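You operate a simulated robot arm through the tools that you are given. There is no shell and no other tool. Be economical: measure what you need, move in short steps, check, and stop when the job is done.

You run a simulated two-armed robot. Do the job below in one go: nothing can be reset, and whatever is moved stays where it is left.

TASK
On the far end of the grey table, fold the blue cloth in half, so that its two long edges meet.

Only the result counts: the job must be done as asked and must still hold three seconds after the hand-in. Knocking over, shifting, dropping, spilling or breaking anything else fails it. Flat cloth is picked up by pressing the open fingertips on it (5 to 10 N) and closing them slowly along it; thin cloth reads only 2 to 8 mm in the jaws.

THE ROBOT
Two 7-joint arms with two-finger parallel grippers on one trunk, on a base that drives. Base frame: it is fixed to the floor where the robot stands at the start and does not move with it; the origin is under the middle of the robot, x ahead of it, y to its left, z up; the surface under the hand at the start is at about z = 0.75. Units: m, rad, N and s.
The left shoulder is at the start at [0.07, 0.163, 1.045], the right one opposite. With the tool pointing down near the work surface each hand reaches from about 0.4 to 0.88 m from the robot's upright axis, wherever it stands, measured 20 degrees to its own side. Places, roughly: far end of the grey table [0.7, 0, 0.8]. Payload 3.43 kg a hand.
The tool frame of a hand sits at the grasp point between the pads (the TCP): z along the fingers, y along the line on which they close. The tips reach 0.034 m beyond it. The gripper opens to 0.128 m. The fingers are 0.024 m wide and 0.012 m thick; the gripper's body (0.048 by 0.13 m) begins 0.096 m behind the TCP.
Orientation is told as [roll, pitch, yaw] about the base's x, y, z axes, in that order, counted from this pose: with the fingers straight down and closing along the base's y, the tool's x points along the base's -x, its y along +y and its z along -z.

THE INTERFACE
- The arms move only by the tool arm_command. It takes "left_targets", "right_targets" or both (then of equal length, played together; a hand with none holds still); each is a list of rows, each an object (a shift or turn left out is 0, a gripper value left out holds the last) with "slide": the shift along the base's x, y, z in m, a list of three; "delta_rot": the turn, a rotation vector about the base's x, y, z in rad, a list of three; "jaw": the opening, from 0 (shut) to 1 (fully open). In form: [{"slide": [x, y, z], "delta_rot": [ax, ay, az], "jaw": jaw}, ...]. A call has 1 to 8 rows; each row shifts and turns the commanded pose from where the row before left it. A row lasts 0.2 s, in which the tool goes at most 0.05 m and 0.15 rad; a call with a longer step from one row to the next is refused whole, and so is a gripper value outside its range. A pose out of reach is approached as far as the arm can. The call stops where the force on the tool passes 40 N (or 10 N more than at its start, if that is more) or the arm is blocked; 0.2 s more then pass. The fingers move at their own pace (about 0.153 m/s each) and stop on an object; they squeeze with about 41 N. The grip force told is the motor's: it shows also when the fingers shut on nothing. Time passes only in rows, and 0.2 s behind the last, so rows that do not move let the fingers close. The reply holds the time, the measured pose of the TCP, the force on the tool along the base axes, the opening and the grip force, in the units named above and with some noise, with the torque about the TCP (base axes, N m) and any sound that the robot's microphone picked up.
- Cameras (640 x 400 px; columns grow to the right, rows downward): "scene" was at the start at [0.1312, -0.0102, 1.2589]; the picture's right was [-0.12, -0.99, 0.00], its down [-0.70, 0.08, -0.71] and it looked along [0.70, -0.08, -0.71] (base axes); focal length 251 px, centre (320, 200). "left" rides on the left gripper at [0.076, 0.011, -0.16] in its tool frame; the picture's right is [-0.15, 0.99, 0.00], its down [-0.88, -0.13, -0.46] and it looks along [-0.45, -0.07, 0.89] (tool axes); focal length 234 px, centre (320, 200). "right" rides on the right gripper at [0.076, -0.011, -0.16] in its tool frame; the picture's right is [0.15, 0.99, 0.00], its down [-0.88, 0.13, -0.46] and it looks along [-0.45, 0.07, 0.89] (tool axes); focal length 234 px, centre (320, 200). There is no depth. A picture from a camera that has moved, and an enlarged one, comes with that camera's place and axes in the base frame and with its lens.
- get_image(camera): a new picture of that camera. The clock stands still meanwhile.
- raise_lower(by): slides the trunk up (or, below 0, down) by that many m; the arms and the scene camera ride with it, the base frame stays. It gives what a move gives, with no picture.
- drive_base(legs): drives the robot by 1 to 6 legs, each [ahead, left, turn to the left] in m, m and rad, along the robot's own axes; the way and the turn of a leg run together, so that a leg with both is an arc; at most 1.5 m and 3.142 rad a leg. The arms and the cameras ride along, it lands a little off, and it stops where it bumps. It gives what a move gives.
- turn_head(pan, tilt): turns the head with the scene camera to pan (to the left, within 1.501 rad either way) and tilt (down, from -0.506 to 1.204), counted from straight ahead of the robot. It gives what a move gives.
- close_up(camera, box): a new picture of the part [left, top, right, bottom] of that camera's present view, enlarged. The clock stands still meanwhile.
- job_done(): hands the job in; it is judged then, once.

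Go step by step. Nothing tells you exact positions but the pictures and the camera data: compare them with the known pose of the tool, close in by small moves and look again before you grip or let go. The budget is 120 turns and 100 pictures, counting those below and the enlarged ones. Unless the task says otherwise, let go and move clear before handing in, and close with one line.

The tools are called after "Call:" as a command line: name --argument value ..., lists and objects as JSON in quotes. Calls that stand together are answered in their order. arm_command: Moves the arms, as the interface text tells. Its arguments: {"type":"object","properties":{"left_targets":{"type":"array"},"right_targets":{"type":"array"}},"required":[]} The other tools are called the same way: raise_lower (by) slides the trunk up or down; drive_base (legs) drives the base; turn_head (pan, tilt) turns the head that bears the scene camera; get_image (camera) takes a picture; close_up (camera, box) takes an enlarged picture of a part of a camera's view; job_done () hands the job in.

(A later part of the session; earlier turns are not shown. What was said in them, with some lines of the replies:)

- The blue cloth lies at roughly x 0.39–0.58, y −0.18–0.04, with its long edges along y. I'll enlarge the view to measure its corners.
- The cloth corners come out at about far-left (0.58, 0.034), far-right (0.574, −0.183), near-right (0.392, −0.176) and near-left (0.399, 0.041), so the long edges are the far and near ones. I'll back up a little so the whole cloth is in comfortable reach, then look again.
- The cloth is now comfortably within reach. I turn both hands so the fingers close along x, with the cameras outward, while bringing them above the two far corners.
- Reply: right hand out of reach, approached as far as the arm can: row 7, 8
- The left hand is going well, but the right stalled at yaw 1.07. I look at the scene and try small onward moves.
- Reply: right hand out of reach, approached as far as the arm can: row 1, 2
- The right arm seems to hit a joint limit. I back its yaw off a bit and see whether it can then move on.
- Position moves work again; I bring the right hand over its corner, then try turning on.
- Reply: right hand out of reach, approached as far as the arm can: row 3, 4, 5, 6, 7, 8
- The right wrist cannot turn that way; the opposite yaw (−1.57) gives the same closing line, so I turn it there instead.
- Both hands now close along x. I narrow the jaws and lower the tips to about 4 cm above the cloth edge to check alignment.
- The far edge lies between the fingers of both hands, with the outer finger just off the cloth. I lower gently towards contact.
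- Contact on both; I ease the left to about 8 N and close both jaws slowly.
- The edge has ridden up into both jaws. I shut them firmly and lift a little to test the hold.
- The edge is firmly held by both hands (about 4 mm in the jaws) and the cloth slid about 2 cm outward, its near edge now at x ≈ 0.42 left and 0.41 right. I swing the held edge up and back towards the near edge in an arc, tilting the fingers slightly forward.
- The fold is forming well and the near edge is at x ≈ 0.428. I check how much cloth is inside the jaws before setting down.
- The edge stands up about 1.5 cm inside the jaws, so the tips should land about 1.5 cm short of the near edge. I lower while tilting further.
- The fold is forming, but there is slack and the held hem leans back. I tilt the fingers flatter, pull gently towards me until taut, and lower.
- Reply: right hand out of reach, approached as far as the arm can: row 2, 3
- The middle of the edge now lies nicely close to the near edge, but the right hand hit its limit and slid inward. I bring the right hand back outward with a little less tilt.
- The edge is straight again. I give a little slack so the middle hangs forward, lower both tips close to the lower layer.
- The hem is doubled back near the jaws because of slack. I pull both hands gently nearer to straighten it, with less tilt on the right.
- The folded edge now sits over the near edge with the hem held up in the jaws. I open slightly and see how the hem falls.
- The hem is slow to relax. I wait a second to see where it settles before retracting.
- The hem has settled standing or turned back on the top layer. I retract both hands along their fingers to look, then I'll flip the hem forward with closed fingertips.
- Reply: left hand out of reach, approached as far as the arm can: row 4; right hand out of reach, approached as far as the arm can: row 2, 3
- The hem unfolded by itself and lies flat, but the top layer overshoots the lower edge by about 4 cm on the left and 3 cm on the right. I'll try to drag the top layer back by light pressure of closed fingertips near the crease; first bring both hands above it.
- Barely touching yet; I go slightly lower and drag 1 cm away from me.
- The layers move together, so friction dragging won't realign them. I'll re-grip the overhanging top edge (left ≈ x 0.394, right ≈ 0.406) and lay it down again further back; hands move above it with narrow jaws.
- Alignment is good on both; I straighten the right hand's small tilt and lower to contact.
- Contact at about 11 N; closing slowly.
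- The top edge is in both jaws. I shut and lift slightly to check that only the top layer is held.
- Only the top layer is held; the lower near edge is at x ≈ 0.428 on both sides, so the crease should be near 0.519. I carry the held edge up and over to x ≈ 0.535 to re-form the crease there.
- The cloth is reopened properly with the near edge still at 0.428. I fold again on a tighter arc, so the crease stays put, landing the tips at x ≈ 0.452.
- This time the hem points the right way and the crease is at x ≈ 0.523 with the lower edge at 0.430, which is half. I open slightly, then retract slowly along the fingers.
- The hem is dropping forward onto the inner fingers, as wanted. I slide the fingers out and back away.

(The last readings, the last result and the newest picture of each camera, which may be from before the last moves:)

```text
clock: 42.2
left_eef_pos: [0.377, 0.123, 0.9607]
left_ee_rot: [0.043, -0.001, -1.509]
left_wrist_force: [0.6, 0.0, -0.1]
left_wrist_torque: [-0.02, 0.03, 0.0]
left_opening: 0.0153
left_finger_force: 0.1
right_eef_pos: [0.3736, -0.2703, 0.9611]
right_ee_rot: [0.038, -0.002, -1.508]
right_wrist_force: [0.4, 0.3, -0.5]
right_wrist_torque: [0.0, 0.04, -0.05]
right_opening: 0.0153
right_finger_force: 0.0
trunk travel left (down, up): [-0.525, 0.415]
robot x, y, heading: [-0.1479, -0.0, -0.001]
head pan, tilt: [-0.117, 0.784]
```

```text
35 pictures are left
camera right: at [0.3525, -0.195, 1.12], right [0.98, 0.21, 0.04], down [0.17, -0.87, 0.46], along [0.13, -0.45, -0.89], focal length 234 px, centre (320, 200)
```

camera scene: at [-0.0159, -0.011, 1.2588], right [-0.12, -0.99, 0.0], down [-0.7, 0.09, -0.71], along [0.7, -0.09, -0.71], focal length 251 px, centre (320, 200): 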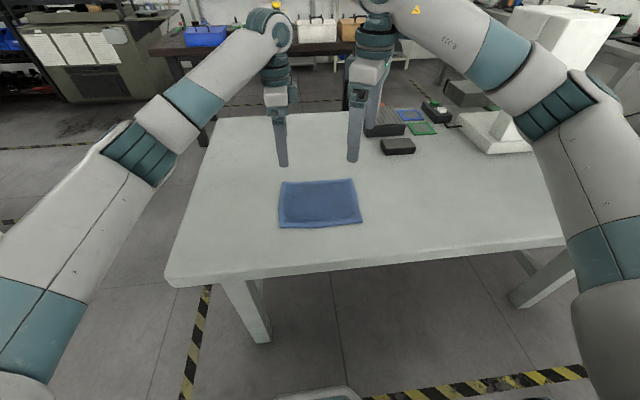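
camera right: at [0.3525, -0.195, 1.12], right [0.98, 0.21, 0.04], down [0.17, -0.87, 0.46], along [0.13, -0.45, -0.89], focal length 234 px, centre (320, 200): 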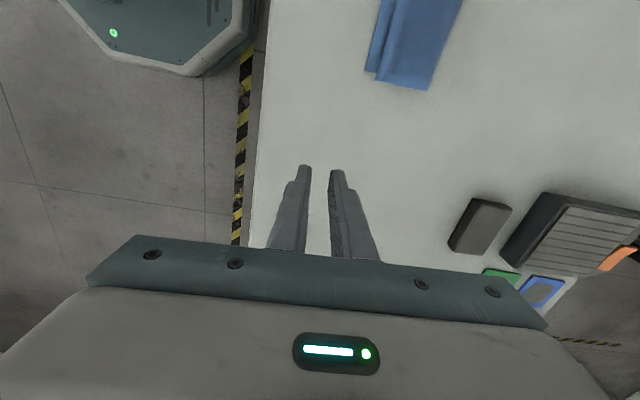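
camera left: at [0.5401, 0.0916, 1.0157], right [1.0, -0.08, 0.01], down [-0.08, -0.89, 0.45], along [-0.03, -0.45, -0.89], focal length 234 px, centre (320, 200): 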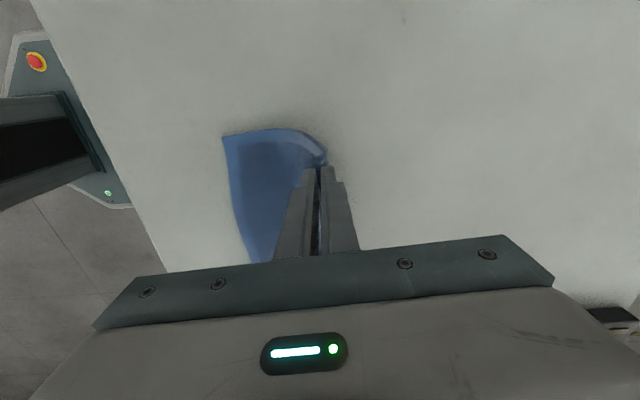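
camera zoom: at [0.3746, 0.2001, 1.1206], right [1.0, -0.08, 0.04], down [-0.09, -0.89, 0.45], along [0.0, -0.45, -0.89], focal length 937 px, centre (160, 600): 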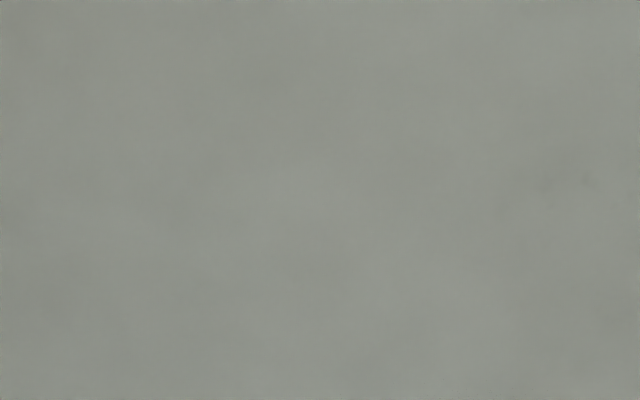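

Very close now: the left corners nearly coincide; at right the top edge seems 1–2 cm short, perhaps hovering. I look closer.

Call:
close_up --camera "scene" --box '[330, 180, 378, 220]'

Call:
close_up --camera "right" --box '[340, 0, 500, 100]'

Call:
get_image --camera "left"

```text
10.00 times, centred on (354, 200) of scene
camera zoom: at [-0.016, -0.0103, 1.2587], right [-0.12, -0.99, 0.0], down [-0.7, 0.09, -0.71], along [0.7, -0.09, -0.71], focal length 2507 px, centre (-20, 200)
```

zoom: 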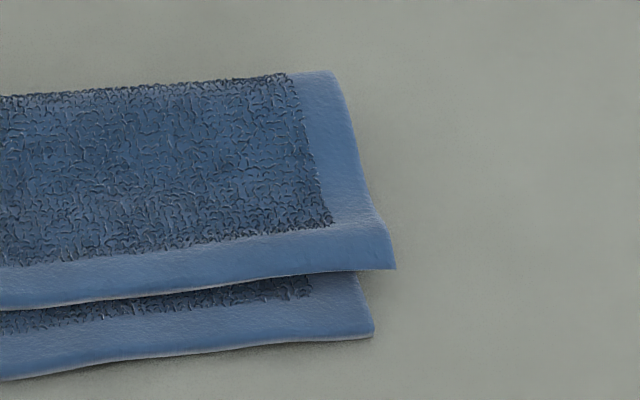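

```text
4.00 times, centred on (420, 50) of right
camera zoom: at [0.3525, -0.195, 1.12], right [0.98, 0.21, 0.04], down [0.17, -0.87, 0.46], along [0.13, -0.45, -0.89], focal length 937 px, centre (-80, 800)
```

zoom: 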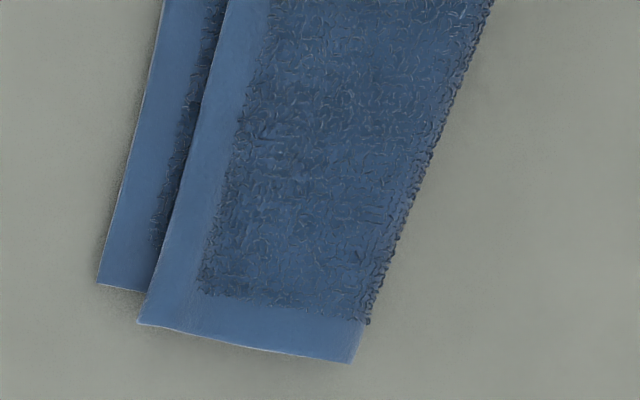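

```text
32 pictures are left
camera left: at [0.3746, 0.2001, 1.1206], right [1.0, -0.08, 0.04], down [-0.09, -0.89, 0.45], along [0.0, -0.45, -0.89], focal length 234 px, centre (320, 200)
```

left: 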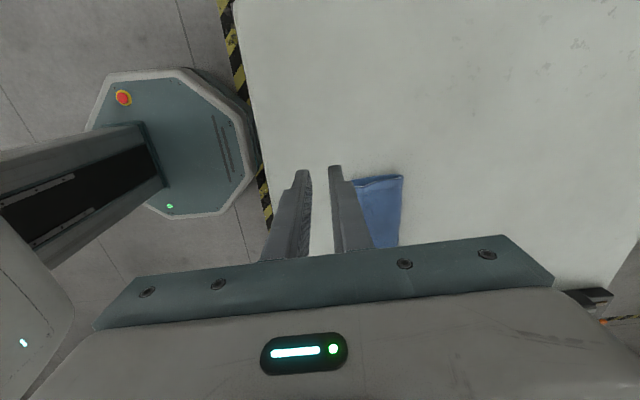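

The top edge hovers by several mm and is about 1.5 cm short at the right and middle. I press it flat with the right hand's closed fingers just behind the edge and see how far it spreads.

Call:
arm_command --right_targets '[{"slide": [0.0165, 0.023, -0.028], "jaw": 0}, {"slide": [0.0165, 0.023, -0.028]}, {"slide": [0.0165, 0.023, -0.028]}, {"slide": [0.0165, 0.023, -0.028]}, {"slide": [0.0165, 0.023, -0.026], "delta_rot": [0, 0.038, 0]}, {"slide": [0, 0, -0.018]}, {"slide": [0, 0, -0.014]}, {}]'

```text
clock: 44.0
left_eef_pos: [0.3757, 0.1244, 0.9605]
left_ee_rot: [0.046, -0.001, -1.509]
left_wrist_force: [0.3, 0.4, -0.6]
left_wrist_torque: [0.02, -0.03, -0.01]
left_opening: 0.0154
left_finger_force: 0.0
right_eef_pos: [0.4547, -0.1557, 0.7911]
right_ee_rot: [0.003, 0.001, -1.508]
right_wrist_force: [0.3, 0.0, 5.2]
right_wrist_torque: [-0.01, 0.0, 0.0]
right_opening: 0.0
right_finger_force: 32.7
trunk travel left (down, up): [-0.525, 0.415]
robot x, y, heading: [-0.1511, 0.0002, -0.004]
head pan, tilt: [-0.117, 0.784]
```

Call:
arm_command --right_targets '[{"slide": [0, 0, 0.02]}, {"slide": [0, 0.04, 0]}, {"slide": [0, 0.035, 0]}, {"slide": [0, 0, -0.015]}, {"slide": [0, 0, -0.006]}, {}, {"slide": [0, 0, 0.03]}, {"slide": [0, -0.03, 0.04]}]'

Call:
arm_command --right_targets '[{"slide": [0, -0.045, 0.02]}, {"slide": [0, -0.045, 0.02]}, {"slide": [0, -0.045, 0.0]}, {"slide": [0, -0.045, 0.0]}]'

Call:
close_up --camera "scene" --box '[240, 140, 400, 240]'

```text
clock: 45.8
left_eef_pos: [0.3752, 0.122, 0.9605]
left_ee_rot: [0.045, -0.002, -1.508]
left_wrist_force: [-0.6, 0.3, -0.3]
left_wrist_torque: [0.04, -0.03, -0.01]
left_opening: 0.0153
left_finger_force: 0.1
right_eef_pos: [0.4532, -0.1081, 0.8628]
right_ee_rot: [0.003, 0.0, -1.51]
right_wrist_force: [0.0, -0.3, -0.8]
right_wrist_torque: [0.03, 0.0, 0.01]
right_opening: 0.0002
right_finger_force: 32.8
trunk travel left (down, up): [-0.525, 0.415]
robot x, y, heading: [-0.1487, -0.0, -0.004]
head pan, tilt: [-0.117, 0.784]
```

```text
clock: 46.8
left_eef_pos: [0.3753, 0.1226, 0.9598]
left_ee_rot: [0.046, -0.001, -1.507]
left_wrist_force: [-0.5, -0.6, 0.2]
left_wrist_torque: [0.01, 0.02, -0.01]
left_opening: 0.0153
left_finger_force: 0.1
right_eef_pos: [0.4552, -0.2881, 0.9029]
right_ee_rot: [0.004, -0.001, -1.506]
right_wrist_force: [0.7, -0.8, -1.0]
right_wrist_torque: [0.04, 0.0, -0.01]
right_opening: 0.0
right_finger_force: 32.8
trunk travel left (down, up): [-0.525, 0.415]
robot x, y, heading: [-0.1459, -0.0058, -0.007]
head pan, tilt: [-0.117, 0.784]
```

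```text
4.00 times, centred on (320, 190) of scene
camera zoom: at [-0.0171, -0.0116, 1.2589], right [-0.12, -0.99, 0.0], down [-0.7, 0.09, -0.71], along [0.7, -0.09, -0.71], focal length 1003 px, centre (320, 240)
```

zoom: 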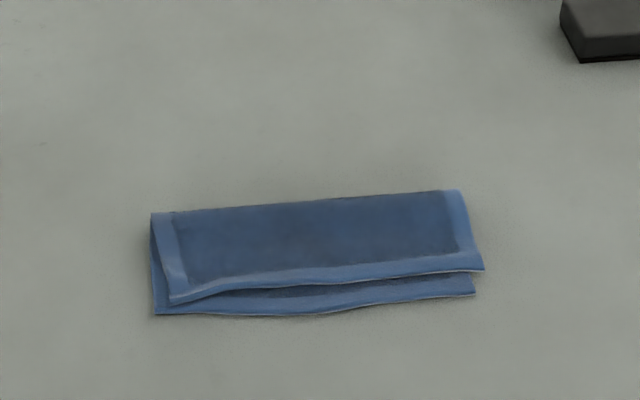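

The left corners meet within about 5 mm, but right/middle the top is still 2 cm short. I'll pin the exposed lower strip with the left hand and drag the top layer towards me with the right.

Call:
arm_command --left_targets '[{"slide": [0.0104, -0.0265, -0.028], "jaw": 0}, {"slide": [0.0104, -0.0265, -0.028]}, {"slide": [0.0104, -0.0265, -0.028], "delta_rot": [0, 0.046, 0]}, {"slide": [0.0104, -0.0265, -0.028]}, {"slide": [0.0104, -0.0265, -0.028]}, {"slide": [0, 0, -0.02]}, {}]' --right_targets '[{"slide": [0.001, 0.0276, -0.0166]}, {"slide": [0.001, 0.0276, -0.0166]}, {"slide": [0.001, 0.0276, -0.0166]}, {"slide": [0.001, 0.0276, -0.0166]}, {"slide": [0.001, 0.0276, -0.0166]}, {"slide": [0, 0, -0.02]}, {}]'

Call:
close_up --camera "scene" --box '[240, 140, 400, 240]'

```text
clock: 48.4
left_eef_pos: [0.424, -0.0114, 0.8008]
left_ee_rot: [-0.002, 0.001, -1.508]
left_wrist_force: [0.1, -0.5, -0.2]
left_wrist_torque: [0.01, 0.03, 0.01]
left_opening: 0.0
left_finger_force: 32.6
right_eef_pos: [0.4619, -0.1512, 0.798]
right_ee_rot: [0.003, -0.001, -1.508]
right_wrist_force: [0.3, 0.9, -1.2]
right_wrist_torque: [-0.02, -0.04, 0.0]
right_opening: 0.0001
right_finger_force: 32.8
trunk travel left (down, up): [-0.525, 0.415]
robot x, y, heading: [-0.1521, -0.0013, -0.001]
head pan, tilt: [-0.117, 0.784]
```

```text
4.00 times, centred on (320, 190) of scene
camera zoom: at [-0.0166, -0.0104, 1.2589], right [-0.12, -0.99, 0.0], down [-0.7, 0.09, -0.71], along [0.7, -0.09, -0.71], focal length 1003 px, centre (320, 240)
```

zoom: 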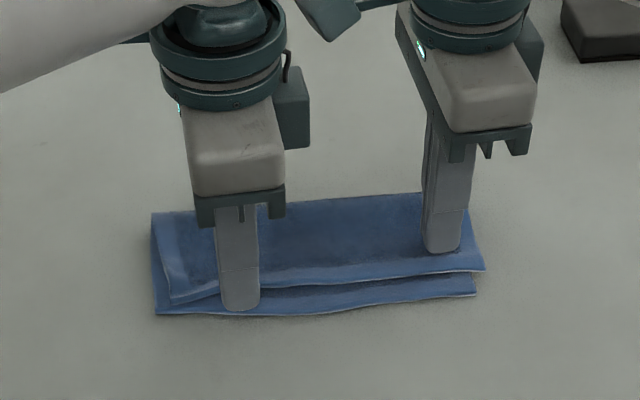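

Call:
arm_command --left_targets '[{"slide": [0.004, 0, -0.01]}, {"slide": [0, 0, -0.005]}, {"slide": [0, 0, -0.002]}, {}, {}]' --right_targets '[{}, {}, {"slide": [0, 0, -0.006]}, {"slide": [0, 0, -0.0025]}, {}]'

```text
clock: 49.6
left_eef_pos: [0.4293, -0.011, 0.7864]
left_ee_rot: [0.003, -0.001, -1.505]
left_wrist_force: [1.9, 3.4, 20.4]
left_wrist_torque: [0.12, -0.21, 0.0]
left_opening: 0.0
left_finger_force: 32.8
right_eef_pos: [0.4612, -0.1507, 0.7916]
right_ee_rot: [0.005, -0.002, -1.508]
right_wrist_force: [-0.3, -0.2, 2.5]
right_wrist_torque: [0.0, 0.03, -0.02]
right_opening: 0.0001
right_finger_force: 32.4
trunk travel left (down, up): [-0.525, 0.415]
robot x, y, heading: [-0.1491, -0.0002, -0.002]
head pan, tilt: [-0.117, 0.784]
```

Lower layer pinned with 20 N, right pressing lightly; now drag the right fingertips 1.5 cm towards me.

Call:
arm_command --right_targets '[{"slide": [-0.004, 0, -0.0005]}, {"slide": [-0.004, 0, 0]}, {"slide": [-0.004, 0, 0]}, {"slide": [-0.003, 0, 0]}, {}]'

Call:
close_up --camera "scene" --box '[240, 140, 400, 240]'

```text
clock: 50.8
left_eef_pos: [0.429, -0.0109, 0.7861]
left_ee_rot: [0.001, -0.001, -1.508]
left_wrist_force: [7.4, 2.7, 32.0]
left_wrist_torque: [0.15, -0.35, 0.0]
left_opening: 0.0001
left_finger_force: 32.9
right_eef_pos: [0.4444, -0.1507, 0.7903]
right_ee_rot: [0.005, -0.002, -1.508]
right_wrist_force: [1.1, -0.3, 4.5]
right_wrist_torque: [0.03, -0.05, -0.01]
right_opening: 0.0
right_finger_force: 33.0
trunk travel left (down, up): [-0.525, 0.415]
robot x, y, heading: [-0.1463, -0.0006, -0.004]
head pan, tilt: [-0.117, 0.784]
```

```text
4.00 times, centred on (320, 190) of scene
camera zoom: at [-0.019, -0.0099, 1.2593], right [-0.12, -0.99, 0.0], down [-0.7, 0.09, -0.71], along [0.7, -0.09, -0.7], focal length 1003 px, centre (320, 240)
```

zoom: 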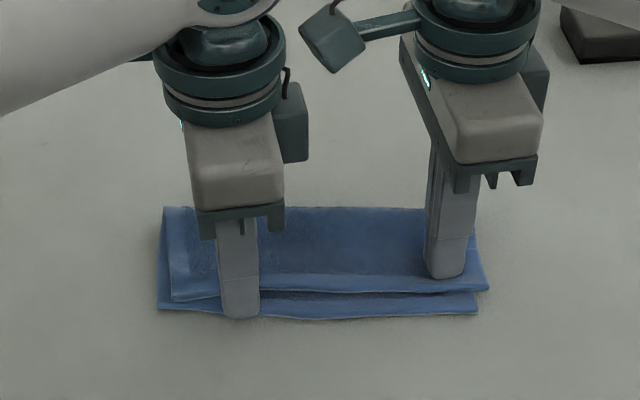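

The layers shear together (high friction between them), so dragging only rotates the cloth. I lift off and re-measure for a fresh re-grip of the top edge.

Call:
arm_command --left_targets '[{"slide": [0, 0, 0.04]}, {"slide": [-0.01, 0.03, 0.04]}, {"slide": [0, 0.045, 0.01]}, {"slide": [0, 0.045, 0]}]' --right_targets '[{"slide": [0, 0, 0.04]}, {"slide": [-0.01, -0.03, 0.04]}, {"slide": [0, -0.045, 0.01]}, {"slide": [0, -0.045, 0]}]'

Call:
close_up --camera "scene" --box '[250, 165, 378, 245]'

```text
refused: row 2 steps farther than a row can; nothing moved
```

```text
5.00 times, centred on (314, 205) of scene
camera zoom: at [-0.019, -0.0099, 1.2593], right [-0.12, -0.99, 0.0], down [-0.7, 0.09, -0.71], along [0.7, -0.09, -0.7], focal length 1254 px, centre (350, 175)
```

zoom: 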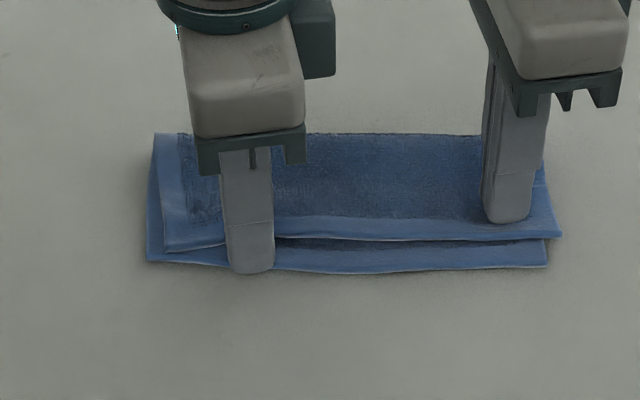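

Call:
arm_command --left_targets '[{"slide": [0, 0, 0.04]}, {"slide": [-0.01, 0.025, 0.035]}, {"slide": [0, 0.045, 0.01]}, {"slide": [0, 0.045, 0]}, {}]' --right_targets '[{"slide": [0, 0, 0.04]}, {"slide": [-0.01, -0.025, 0.035]}, {"slide": [0, -0.045, 0.01]}, {"slide": [0, -0.045, 0]}, {}]'

Call:
close_up --camera "scene" --box '[250, 165, 378, 245]'

```text
clock: 52.0
left_eef_pos: [0.4202, 0.105, 0.8667]
left_ee_rot: [-0.003, 0.001, -1.509]
left_wrist_force: [-0.7, -0.8, 0.1]
left_wrist_torque: [0.03, -0.01, 0.02]
left_opening: 0.0002
left_finger_force: 32.9
right_eef_pos: [0.4367, -0.2684, 0.8748]
right_ee_rot: [0.0, -0.001, -1.507]
right_wrist_force: [-1.0, 0.6, 0.0]
right_wrist_torque: [0.0, 0.02, 0.02]
right_opening: 0.0
right_finger_force: 33.0
trunk travel left (down, up): [-0.525, 0.415]
robot x, y, heading: [-0.1466, 0.001, -0.003]
head pan, tilt: [-0.117, 0.784]
```

```text
5.00 times, centred on (314, 205) of scene
camera zoom: at [-0.0159, -0.0105, 1.2588], right [-0.12, -0.99, 0.0], down [-0.7, 0.09, -0.71], along [0.7, -0.09, -0.71], focal length 1254 px, centre (350, 175)
```

zoom: 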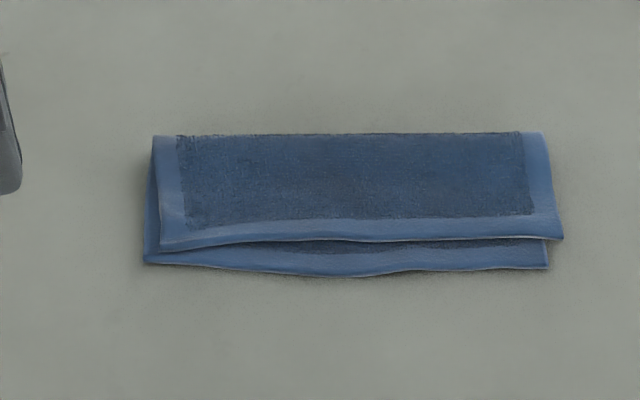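

The gap is now about 3 mm left, 15 mm right and 21 mm in the middle. I'll re-grip the top right corner, which sticks out past the lower layer, and pull it over; first hover above it.

Call:
arm_command --right_targets '[{"slide": [-0.0015, 0.033, -0.01], "delta_rot": [0, -0.01, -0.05], "jaw": 0.19}, {"slide": [-0.002, 0.033, -0.015], "delta_rot": [0, -0.01, -0.05]}, {"slide": [-0.002, 0.034, -0.025], "delta_rot": [0, -0.01, -0.05]}, {}]'

Call:
close_up --camera "right" --box '[200, 100, 440, 250]'

```text
clock: 53.0
left_eef_pos: [0.4217, 0.1048, 0.8687]
left_ee_rot: [-0.001, 0.002, -1.509]
left_wrist_force: [0.6, 0.5, -0.1]
left_wrist_torque: [0.01, -0.03, 0.01]
left_opening: 0.0002
left_finger_force: 33.2
right_eef_pos: [0.4308, -0.1624, 0.8262]
right_ee_rot: [0.034, -0.002, -1.657]
right_wrist_force: [-1.3, 0.1, -0.1]
right_wrist_torque: [0.03, -0.01, -0.02]
right_opening: 0.024
right_finger_force: 0.1
trunk travel left (down, up): [-0.525, 0.415]
robot x, y, heading: [-0.1463, 0.0016, -0.005]
head pan, tilt: [-0.117, 0.784]
```

```text
2.67 times, centred on (320, 175) of right
camera zoom: at [0.4218, -0.0859, 0.9856], right [1.0, 0.06, 0.03], down [0.04, -0.89, 0.46], along [0.06, -0.46, -0.89], focal length 624 px, centre (320, 267)
```

zoom: 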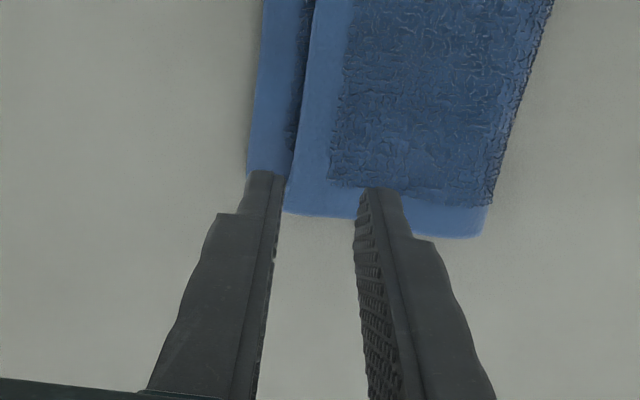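

Call:
arm_command --right_targets '[{"slide": [0, -0.003, -0.02]}, {"slide": [0, -0.003, -0.014]}, {"slide": [0, 0, -0.003]}, {"slide": [0, 0, -0.002]}, {}]'

```text
clock: 54.2
left_eef_pos: [0.4182, 0.1061, 0.8697]
left_ee_rot: [0.003, -0.002, -1.508]
left_wrist_force: [0.1, 0.5, -0.3]
left_wrist_torque: [-0.02, 0.04, -0.01]
left_opening: 0.0
left_finger_force: 32.7
right_eef_pos: [0.4303, -0.1684, 0.7881]
right_ee_rot: [0.04, 0.001, -1.657]
right_wrist_force: [6.6, 4.8, 33.9]
right_wrist_torque: [0.25, -0.43, 0.02]
right_opening: 0.0242
right_finger_force: 0.1
trunk travel left (down, up): [-0.525, 0.415]
robot x, y, heading: [-0.1461, -0.0007, -0.002]
head pan, tilt: [-0.117, 0.784]
```

Pressed a bit hard; I ease to about 8 N, then close while shifting the hand so that the outer finger stays put and the near finger scoops the edge.

Call:
arm_command --right_targets '[{"slide": [0, 0, 0.0032]}, {}]'

Call:
arm_command --right_targets '[{"slide": [0.0013, 0, 0], "jaw": 0.17}, {"slide": [0.0013, 0, 0], "jaw": 0.15}, {"slide": [0.0013, 0, 0], "jaw": 0.13}, {"slide": [0.0013, 0, 0], "jaw": 0.11}, {"slide": [0.0013, 0, 0], "jaw": 0.09}, {"slide": [0.0013, 0, 0], "jaw": 0.07}, {"slide": [0.0013, 0, 0], "jaw": 0.05}, {"slide": [0.0013, 0, 0], "jaw": 0.03}]'

Call:
close_up --camera "right" --box '[200, 100, 440, 250]'

```text
clock: 54.8
left_eef_pos: [0.4203, 0.1054, 0.8688]
left_ee_rot: [-0.001, -0.003, -1.508]
left_wrist_force: [0.0, -0.6, 0.4]
left_wrist_torque: [0.0, 0.01, 0.03]
left_opening: 0.0
left_finger_force: 33.0
right_eef_pos: [0.429, -0.1689, 0.7875]
right_ee_rot: [0.034, -0.002, -1.657]
right_wrist_force: [5.0, 4.2, 26.6]
right_wrist_torque: [0.23, -0.36, 0.03]
right_opening: 0.0243
right_finger_force: 0.3
trunk travel left (down, up): [-0.525, 0.415]
robot x, y, heading: [-0.1473, -0.0002, -0.006]
head pan, tilt: [-0.117, 0.784]
```

```text
clock: 56.6
left_eef_pos: [0.4205, 0.1034, 0.8688]
left_ee_rot: [0.0, 0.001, -1.508]
left_wrist_force: [-0.1, 0.6, 0.4]
left_wrist_torque: [-0.02, -0.02, -0.04]
left_opening: 0.0
left_finger_force: 33.1
right_eef_pos: [0.4389, -0.1714, 0.7892]
right_ee_rot: [0.034, 0.0, -1.657]
right_wrist_force: [1.9, -2.3, 16.9]
right_wrist_torque: [-0.01, -0.21, -0.05]
right_opening: 0.0044
right_finger_force: 24.3
trunk travel left (down, up): [-0.525, 0.415]
robot x, y, heading: [-0.1514, 0.0018, -0.003]
head pan, tilt: [-0.117, 0.784]
```

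```text
2.67 times, centred on (320, 175) of right
camera zoom: at [0.4313, -0.094, 0.9486], right [1.0, 0.06, 0.03], down [0.04, -0.89, 0.46], along [0.06, -0.46, -0.89], focal length 624 px, centre (320, 267)
```

zoom: 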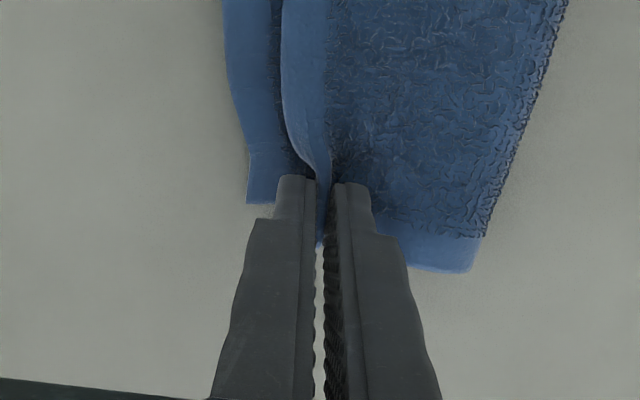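

The top corner is pinched, and the lower layer's corner stays visible outside the jaws. I shut, lift 3 cm and check.

Call:
arm_command --right_targets '[{"jaw": 0}, {}, {"slide": [-0.002, 0, 0.015]}, {"slide": [-0.003, 0, 0.015]}, {}]'

Call:
close_up --camera "right" --box '[200, 100, 440, 250]'

Call:
close_up --camera "scene" --box '[250, 165, 378, 245]'

```text
clock: 57.8
left_eef_pos: [0.4216, 0.1059, 0.8678]
left_ee_rot: [0.0, 0.002, -1.507]
left_wrist_force: [-0.4, 0.3, -0.1]
left_wrist_torque: [0.02, 0.02, 0.02]
left_opening: 0.0
left_finger_force: 32.7
right_eef_pos: [0.4362, -0.1713, 0.819]
right_ee_rot: [0.031, 0.001, -1.659]
right_wrist_force: [-0.5, 0.6, -0.1]
right_wrist_torque: [0.01, -0.02, 0.0]
right_opening: 0.004
right_finger_force: 38.4
trunk travel left (down, up): [-0.525, 0.415]
robot x, y, heading: [-0.1483, -0.0033, -0.008]
head pan, tilt: [-0.117, 0.784]
```

```text
2.67 times, centred on (320, 175) of right
camera zoom: at [0.4269, -0.0946, 0.978], right [1.0, 0.06, 0.03], down [0.04, -0.89, 0.46], along [0.06, -0.46, -0.89], focal length 624 px, centre (320, 267)
```

zoom: 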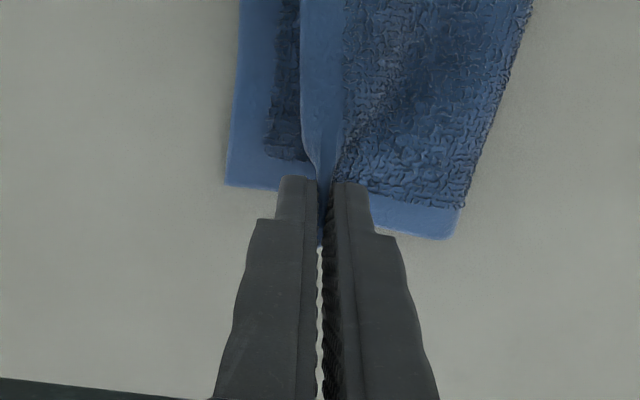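

```text
5.00 times, centred on (314, 205) of scene
camera zoom: at [-0.0163, -0.0105, 1.2588], right [-0.12, -0.99, 0.0], down [-0.7, 0.09, -0.71], along [0.7, -0.09, -0.71], focal length 1254 px, centre (350, 175)
```

zoom: 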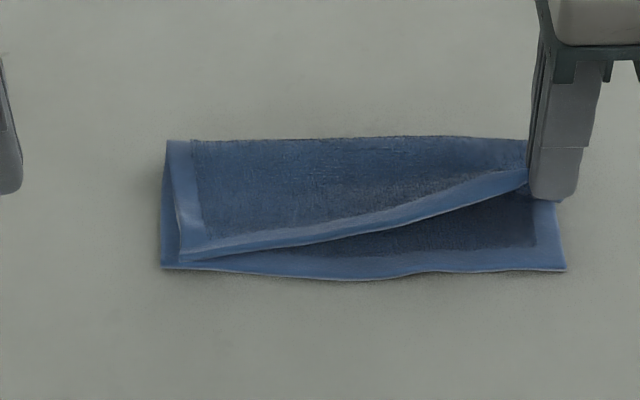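

Only the top layer is lifted; the lower right corner is at about (0.404, −0.178). I tilt the fingers and lay the top corner towards that point.

Call:
arm_command --right_targets '[{"slide": [-0.007, 0.001, 0.003], "delta_rot": [0, -0.1, 0]}, {"slide": [-0.007, 0.001, 0], "delta_rot": [0, -0.1, 0]}, {"slide": [-0.007, 0.001, -0.002], "delta_rot": [0, -0.1, 0]}, {"slide": [-0.007, 0.001, -0.004], "delta_rot": [0, -0.1, 0]}, {"slide": [-0.007, 0, -0.005], "delta_rot": [0, -0.1, 0]}, {"slide": [-0.007, 0, -0.007], "delta_rot": [0, -0.1, 0]}, {"slide": [-0.006, 0, -0.007], "delta_rot": [0, -0.07, 0]}, {}]'

Call:
close_up --camera "right" --box '[200, 80, 440, 230]'

Call:
close_up --camera "scene" --box '[250, 165, 378, 245]'

```text
clock: 59.6
left_eef_pos: [0.4215, 0.1043, 0.8686]
left_ee_rot: [-0.002, 0.0, -1.508]
left_wrist_force: [0.0, -0.9, -0.4]
left_wrist_torque: [0.02, 0.02, 0.02]
left_opening: 0.0003
left_finger_force: 33.1
right_eef_pos: [0.3869, -0.1672, 0.7969]
right_ee_rot: [0.701, 0.054, -1.639]
right_wrist_force: [-0.1, 0.2, -0.2]
right_wrist_torque: [0.02, 0.11, 0.06]
right_opening: 0.0037
right_finger_force: 37.8
trunk travel left (down, up): [-0.525, 0.415]
robot x, y, heading: [-0.1503, 0.0007, -0.003]
head pan, tilt: [-0.117, 0.784]
```

```text
2.67 times, centred on (320, 155) of right
camera zoom: at [0.2821, -0.0903, 0.916], right [0.76, 0.06, 0.65], down [-0.26, -0.89, 0.38], along [0.6, -0.46, -0.66], focal length 624 px, centre (320, 320)
```

zoom: 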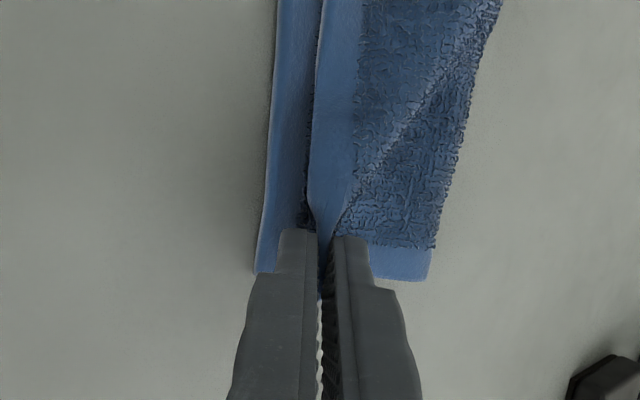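

```text
5.00 times, centred on (314, 205) of scene
camera zoom: at [-0.0164, -0.0103, 1.2589], right [-0.12, -0.99, 0.0], down [-0.7, 0.09, -0.71], along [0.7, -0.09, -0.71], focal length 1254 px, centre (350, 175)
```

zoom: 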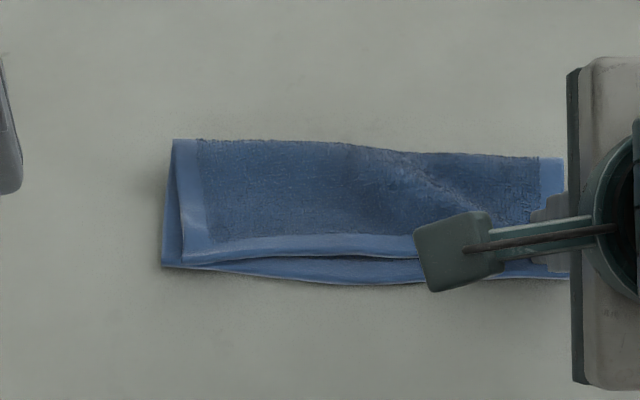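

The top right corner is now over the lower edge. I release and retract to see how it lies.

Call:
arm_command --right_targets '[{"slide": [0.003, 0, 0.003], "jaw": 0.06}, {"slide": [0.002, 0, 0.002], "jaw": 0.12}, {}, {"slide": [-0.006, 0, 0.005]}, {"slide": [-0.009, 0, 0.01]}, {"slide": [-0.012, 0, 0.018]}, {"slide": [-0.01, 0, 0.035], "delta_rot": [0, 0.1, 0]}, {"slide": [0, -0.02, 0.04], "delta_rot": [0, 0.14, 0]}]'

Call:
arm_command --right_targets '[{"slide": [0.01, -0.03, 0.03], "delta_rot": [0, 0.14, 0]}, {"slide": [0.01, -0.03, 0.03], "delta_rot": [0, 0.14, 0]}, {"slide": [0.01, -0.03, 0], "delta_rot": [0, 0.14, 0]}, {}]'

Call:
close_up --camera "scene" --box '[250, 165, 378, 245]'

```text
clock: 61.4
left_eef_pos: [0.4215, 0.1044, 0.8679]
left_ee_rot: [0.0, 0.001, -1.508]
left_wrist_force: [-0.7, -0.2, -0.3]
left_wrist_torque: [0.0, -0.01, 0.02]
left_opening: 0.0002
left_finger_force: 33.1
right_eef_pos: [0.3675, -0.1882, 0.9064]
right_ee_rot: [0.461, 0.034, -1.651]
right_wrist_force: [-0.1, 0.2, -1.3]
right_wrist_torque: [0.0, -0.02, -0.04]
right_opening: 0.0154
right_finger_force: 0.1
right hand out of reach, approached as far as the arm can: row 6
trunk travel left (down, up): [-0.525, 0.415]
robot x, y, heading: [-0.1486, -0.0009, -0.002]
head pan, tilt: [-0.117, 0.784]
```

```text
clock: 62.4
left_eef_pos: [0.4217, 0.1054, 0.8686]
left_ee_rot: [0.001, 0.0, -1.508]
left_wrist_force: [-0.4, 0.1, -0.4]
left_wrist_torque: [0.02, 0.0, 0.0]
left_opening: 0.0
left_finger_force: 33.1
right_eef_pos: [0.3983, -0.2731, 0.9694]
right_ee_rot: [0.042, 0.001, -1.657]
right_wrist_force: [-0.1, 0.2, -0.5]
right_wrist_torque: [-0.01, -0.02, 0.02]
right_opening: 0.0153
right_finger_force: 0.0
trunk travel left (down, up): [-0.525, 0.415]
robot x, y, heading: [-0.1463, -0.0001, -0.005]
head pan, tilt: [-0.117, 0.784]
```

```text
5.00 times, centred on (314, 205) of scene
camera zoom: at [-0.0168, -0.0098, 1.2589], right [-0.12, -0.99, 0.0], down [-0.7, 0.09, -0.71], along [0.7, -0.09, -0.71], focal length 1254 px, centre (350, 175)
```

zoom: 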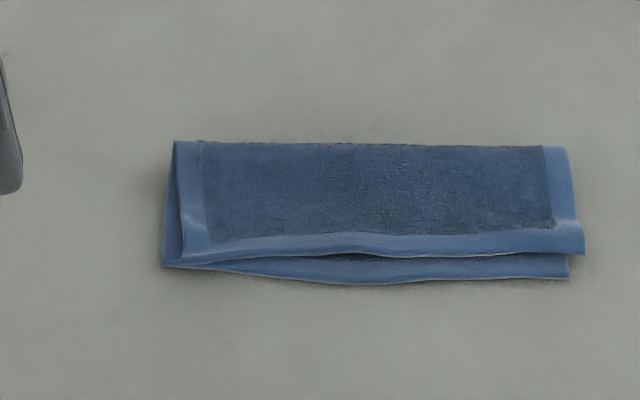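

The edges are now within roughly 1 cm, with a slight raised bump near the middle. I press the bump flat with the right hand's closed fingers at the middle and right.

Call:
arm_command --right_targets '[{"slide": [0.009, 0.035, -0.03], "jaw": 0, "delta_rot": [0, 0.04, 0.05]}, {"slide": [0.008, 0.035, -0.03]}, {"slide": [0.008, 0.035, -0.03]}, {"slide": [0.008, 0.035, -0.03]}, {"slide": [0.007, 0.035, -0.03]}, {"slide": [0.0, 0.03, -0.015]}, {"slide": [0, 0, -0.01]}, {}]'

```text
clock: 64.2
left_eef_pos: [0.4211, 0.1044, 0.8665]
left_ee_rot: [0.001, 0.0, -1.508]
left_wrist_force: [0.8, 0.2, 0.6]
left_wrist_torque: [-0.05, 0.02, 0.01]
left_opening: 0.0
left_finger_force: 33.2
right_eef_pos: [0.437, -0.0681, 0.7919]
right_ee_rot: [0.003, -0.003, -1.608]
right_wrist_force: [0.3, -0.9, 1.4]
right_wrist_torque: [-0.01, 0.0, 0.01]
right_opening: 0.0001
right_finger_force: 32.6
trunk travel left (down, up): [-0.525, 0.415]
robot x, y, heading: [-0.1534, -0.0045, -0.001]
head pan, tilt: [-0.117, 0.784]
```

Call:
arm_command --right_targets '[{"slide": [0, 0, -0.0035]}, {}, {"slide": [0, 0, 0.02]}, {"slide": [-0.004, -0.045, 0]}, {"slide": [-0.004, -0.04, 0]}, {"slide": [0, 0, -0.015]}, {"slide": [0, 0, -0.005]}, {}]'

Call:
arm_command --right_targets '[{"slide": [0, 0, 0.03]}, {"slide": [0, -0.02, 0.04]}, {"slide": [0, -0.045, 0.02]}, {"slide": [0, -0.045, 0.02]}, {"slide": [0, -0.03, 0]}]'

Call:
close_up --camera "scene" --box '[250, 165, 378, 245]'

Call:
close_up --camera "right" --box '[240, 0, 480, 150]'

```text
clock: 66.0
left_eef_pos: [0.4208, 0.1051, 0.8687]
left_ee_rot: [-0.001, 0.003, -1.507]
left_wrist_force: [0.1, -0.1, -0.5]
left_wrist_torque: [0.01, 0.03, -0.01]
left_opening: 0.0002
left_finger_force: 32.9
right_eef_pos: [0.4285, -0.153, 0.7903]
right_ee_rot: [0.005, -0.002, -1.61]
right_wrist_force: [2.0, -1.0, 13.2]
right_wrist_torque: [-0.01, -0.07, 0.01]
right_opening: 0.0
right_finger_force: 32.9
trunk travel left (down, up): [-0.525, 0.415]
robot x, y, heading: [-0.1475, -0.0011, -0.004]
head pan, tilt: [-0.117, 0.784]
```

```text
clock: 67.2
left_eef_pos: [0.4214, 0.1047, 0.867]
left_ee_rot: [-0.002, 0.002, -1.506]
left_wrist_force: [-0.2, -1.0, -0.5]
left_wrist_torque: [0.03, 0.0, 0.0]
left_opening: 0.0
left_finger_force: 32.8
right_eef_pos: [0.4273, -0.2943, 0.8998]
right_ee_rot: [0.003, -0.005, -1.606]
right_wrist_force: [-0.4, -0.8, 0.5]
right_wrist_torque: [0.0, -0.02, -0.02]
right_opening: 0.0001
right_finger_force: 32.9
trunk travel left (down, up): [-0.525, 0.415]
robot x, y, heading: [-0.1492, 0.0013, 0.001]
head pan, tilt: [-0.117, 0.784]
```

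```text
5.00 times, centred on (314, 205) of scene
camera zoom: at [-0.0165, -0.0111, 1.2588], right [-0.12, -0.99, 0.0], down [-0.7, 0.09, -0.71], along [0.7, -0.09, -0.71], focal length 1254 px, centre (350, 175)
```

zoom: 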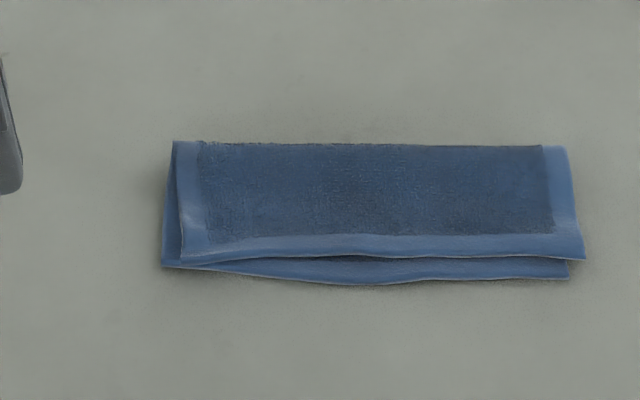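

```text
2.67 times, centred on (360, 75) of right
camera zoom: at [0.4202, -0.2182, 1.0613], right [0.99, 0.11, 0.0], down [0.1, -0.88, 0.46], along [0.05, -0.45, -0.89], focal length 624 px, centre (213, 533)
```

zoom: 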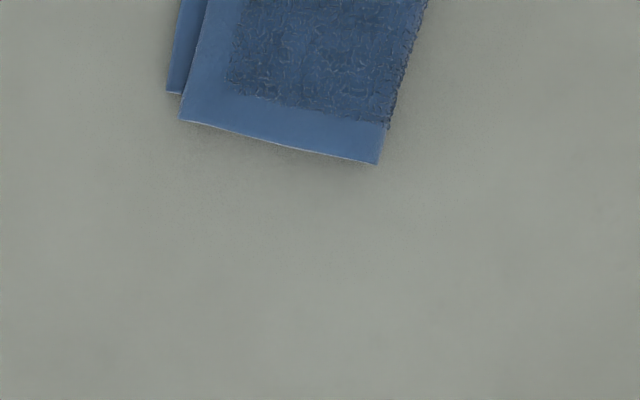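

The cloth is folded in half. The long edges meet within a few millimetres at the left, about 7 mm at the right and about 1.5 cm at the bowed middle, and both hands are clear, so I hand in.

Call:
job_done

```text
The job is handed in.
```

I folded the blue cloth in half with its long edges together, but they don't line up exactly: they meet within about 3–7 mm at the ends and 1.5 cm in the middle. The top layer also sits about 1 cm off sideways, and nothing else was moved.
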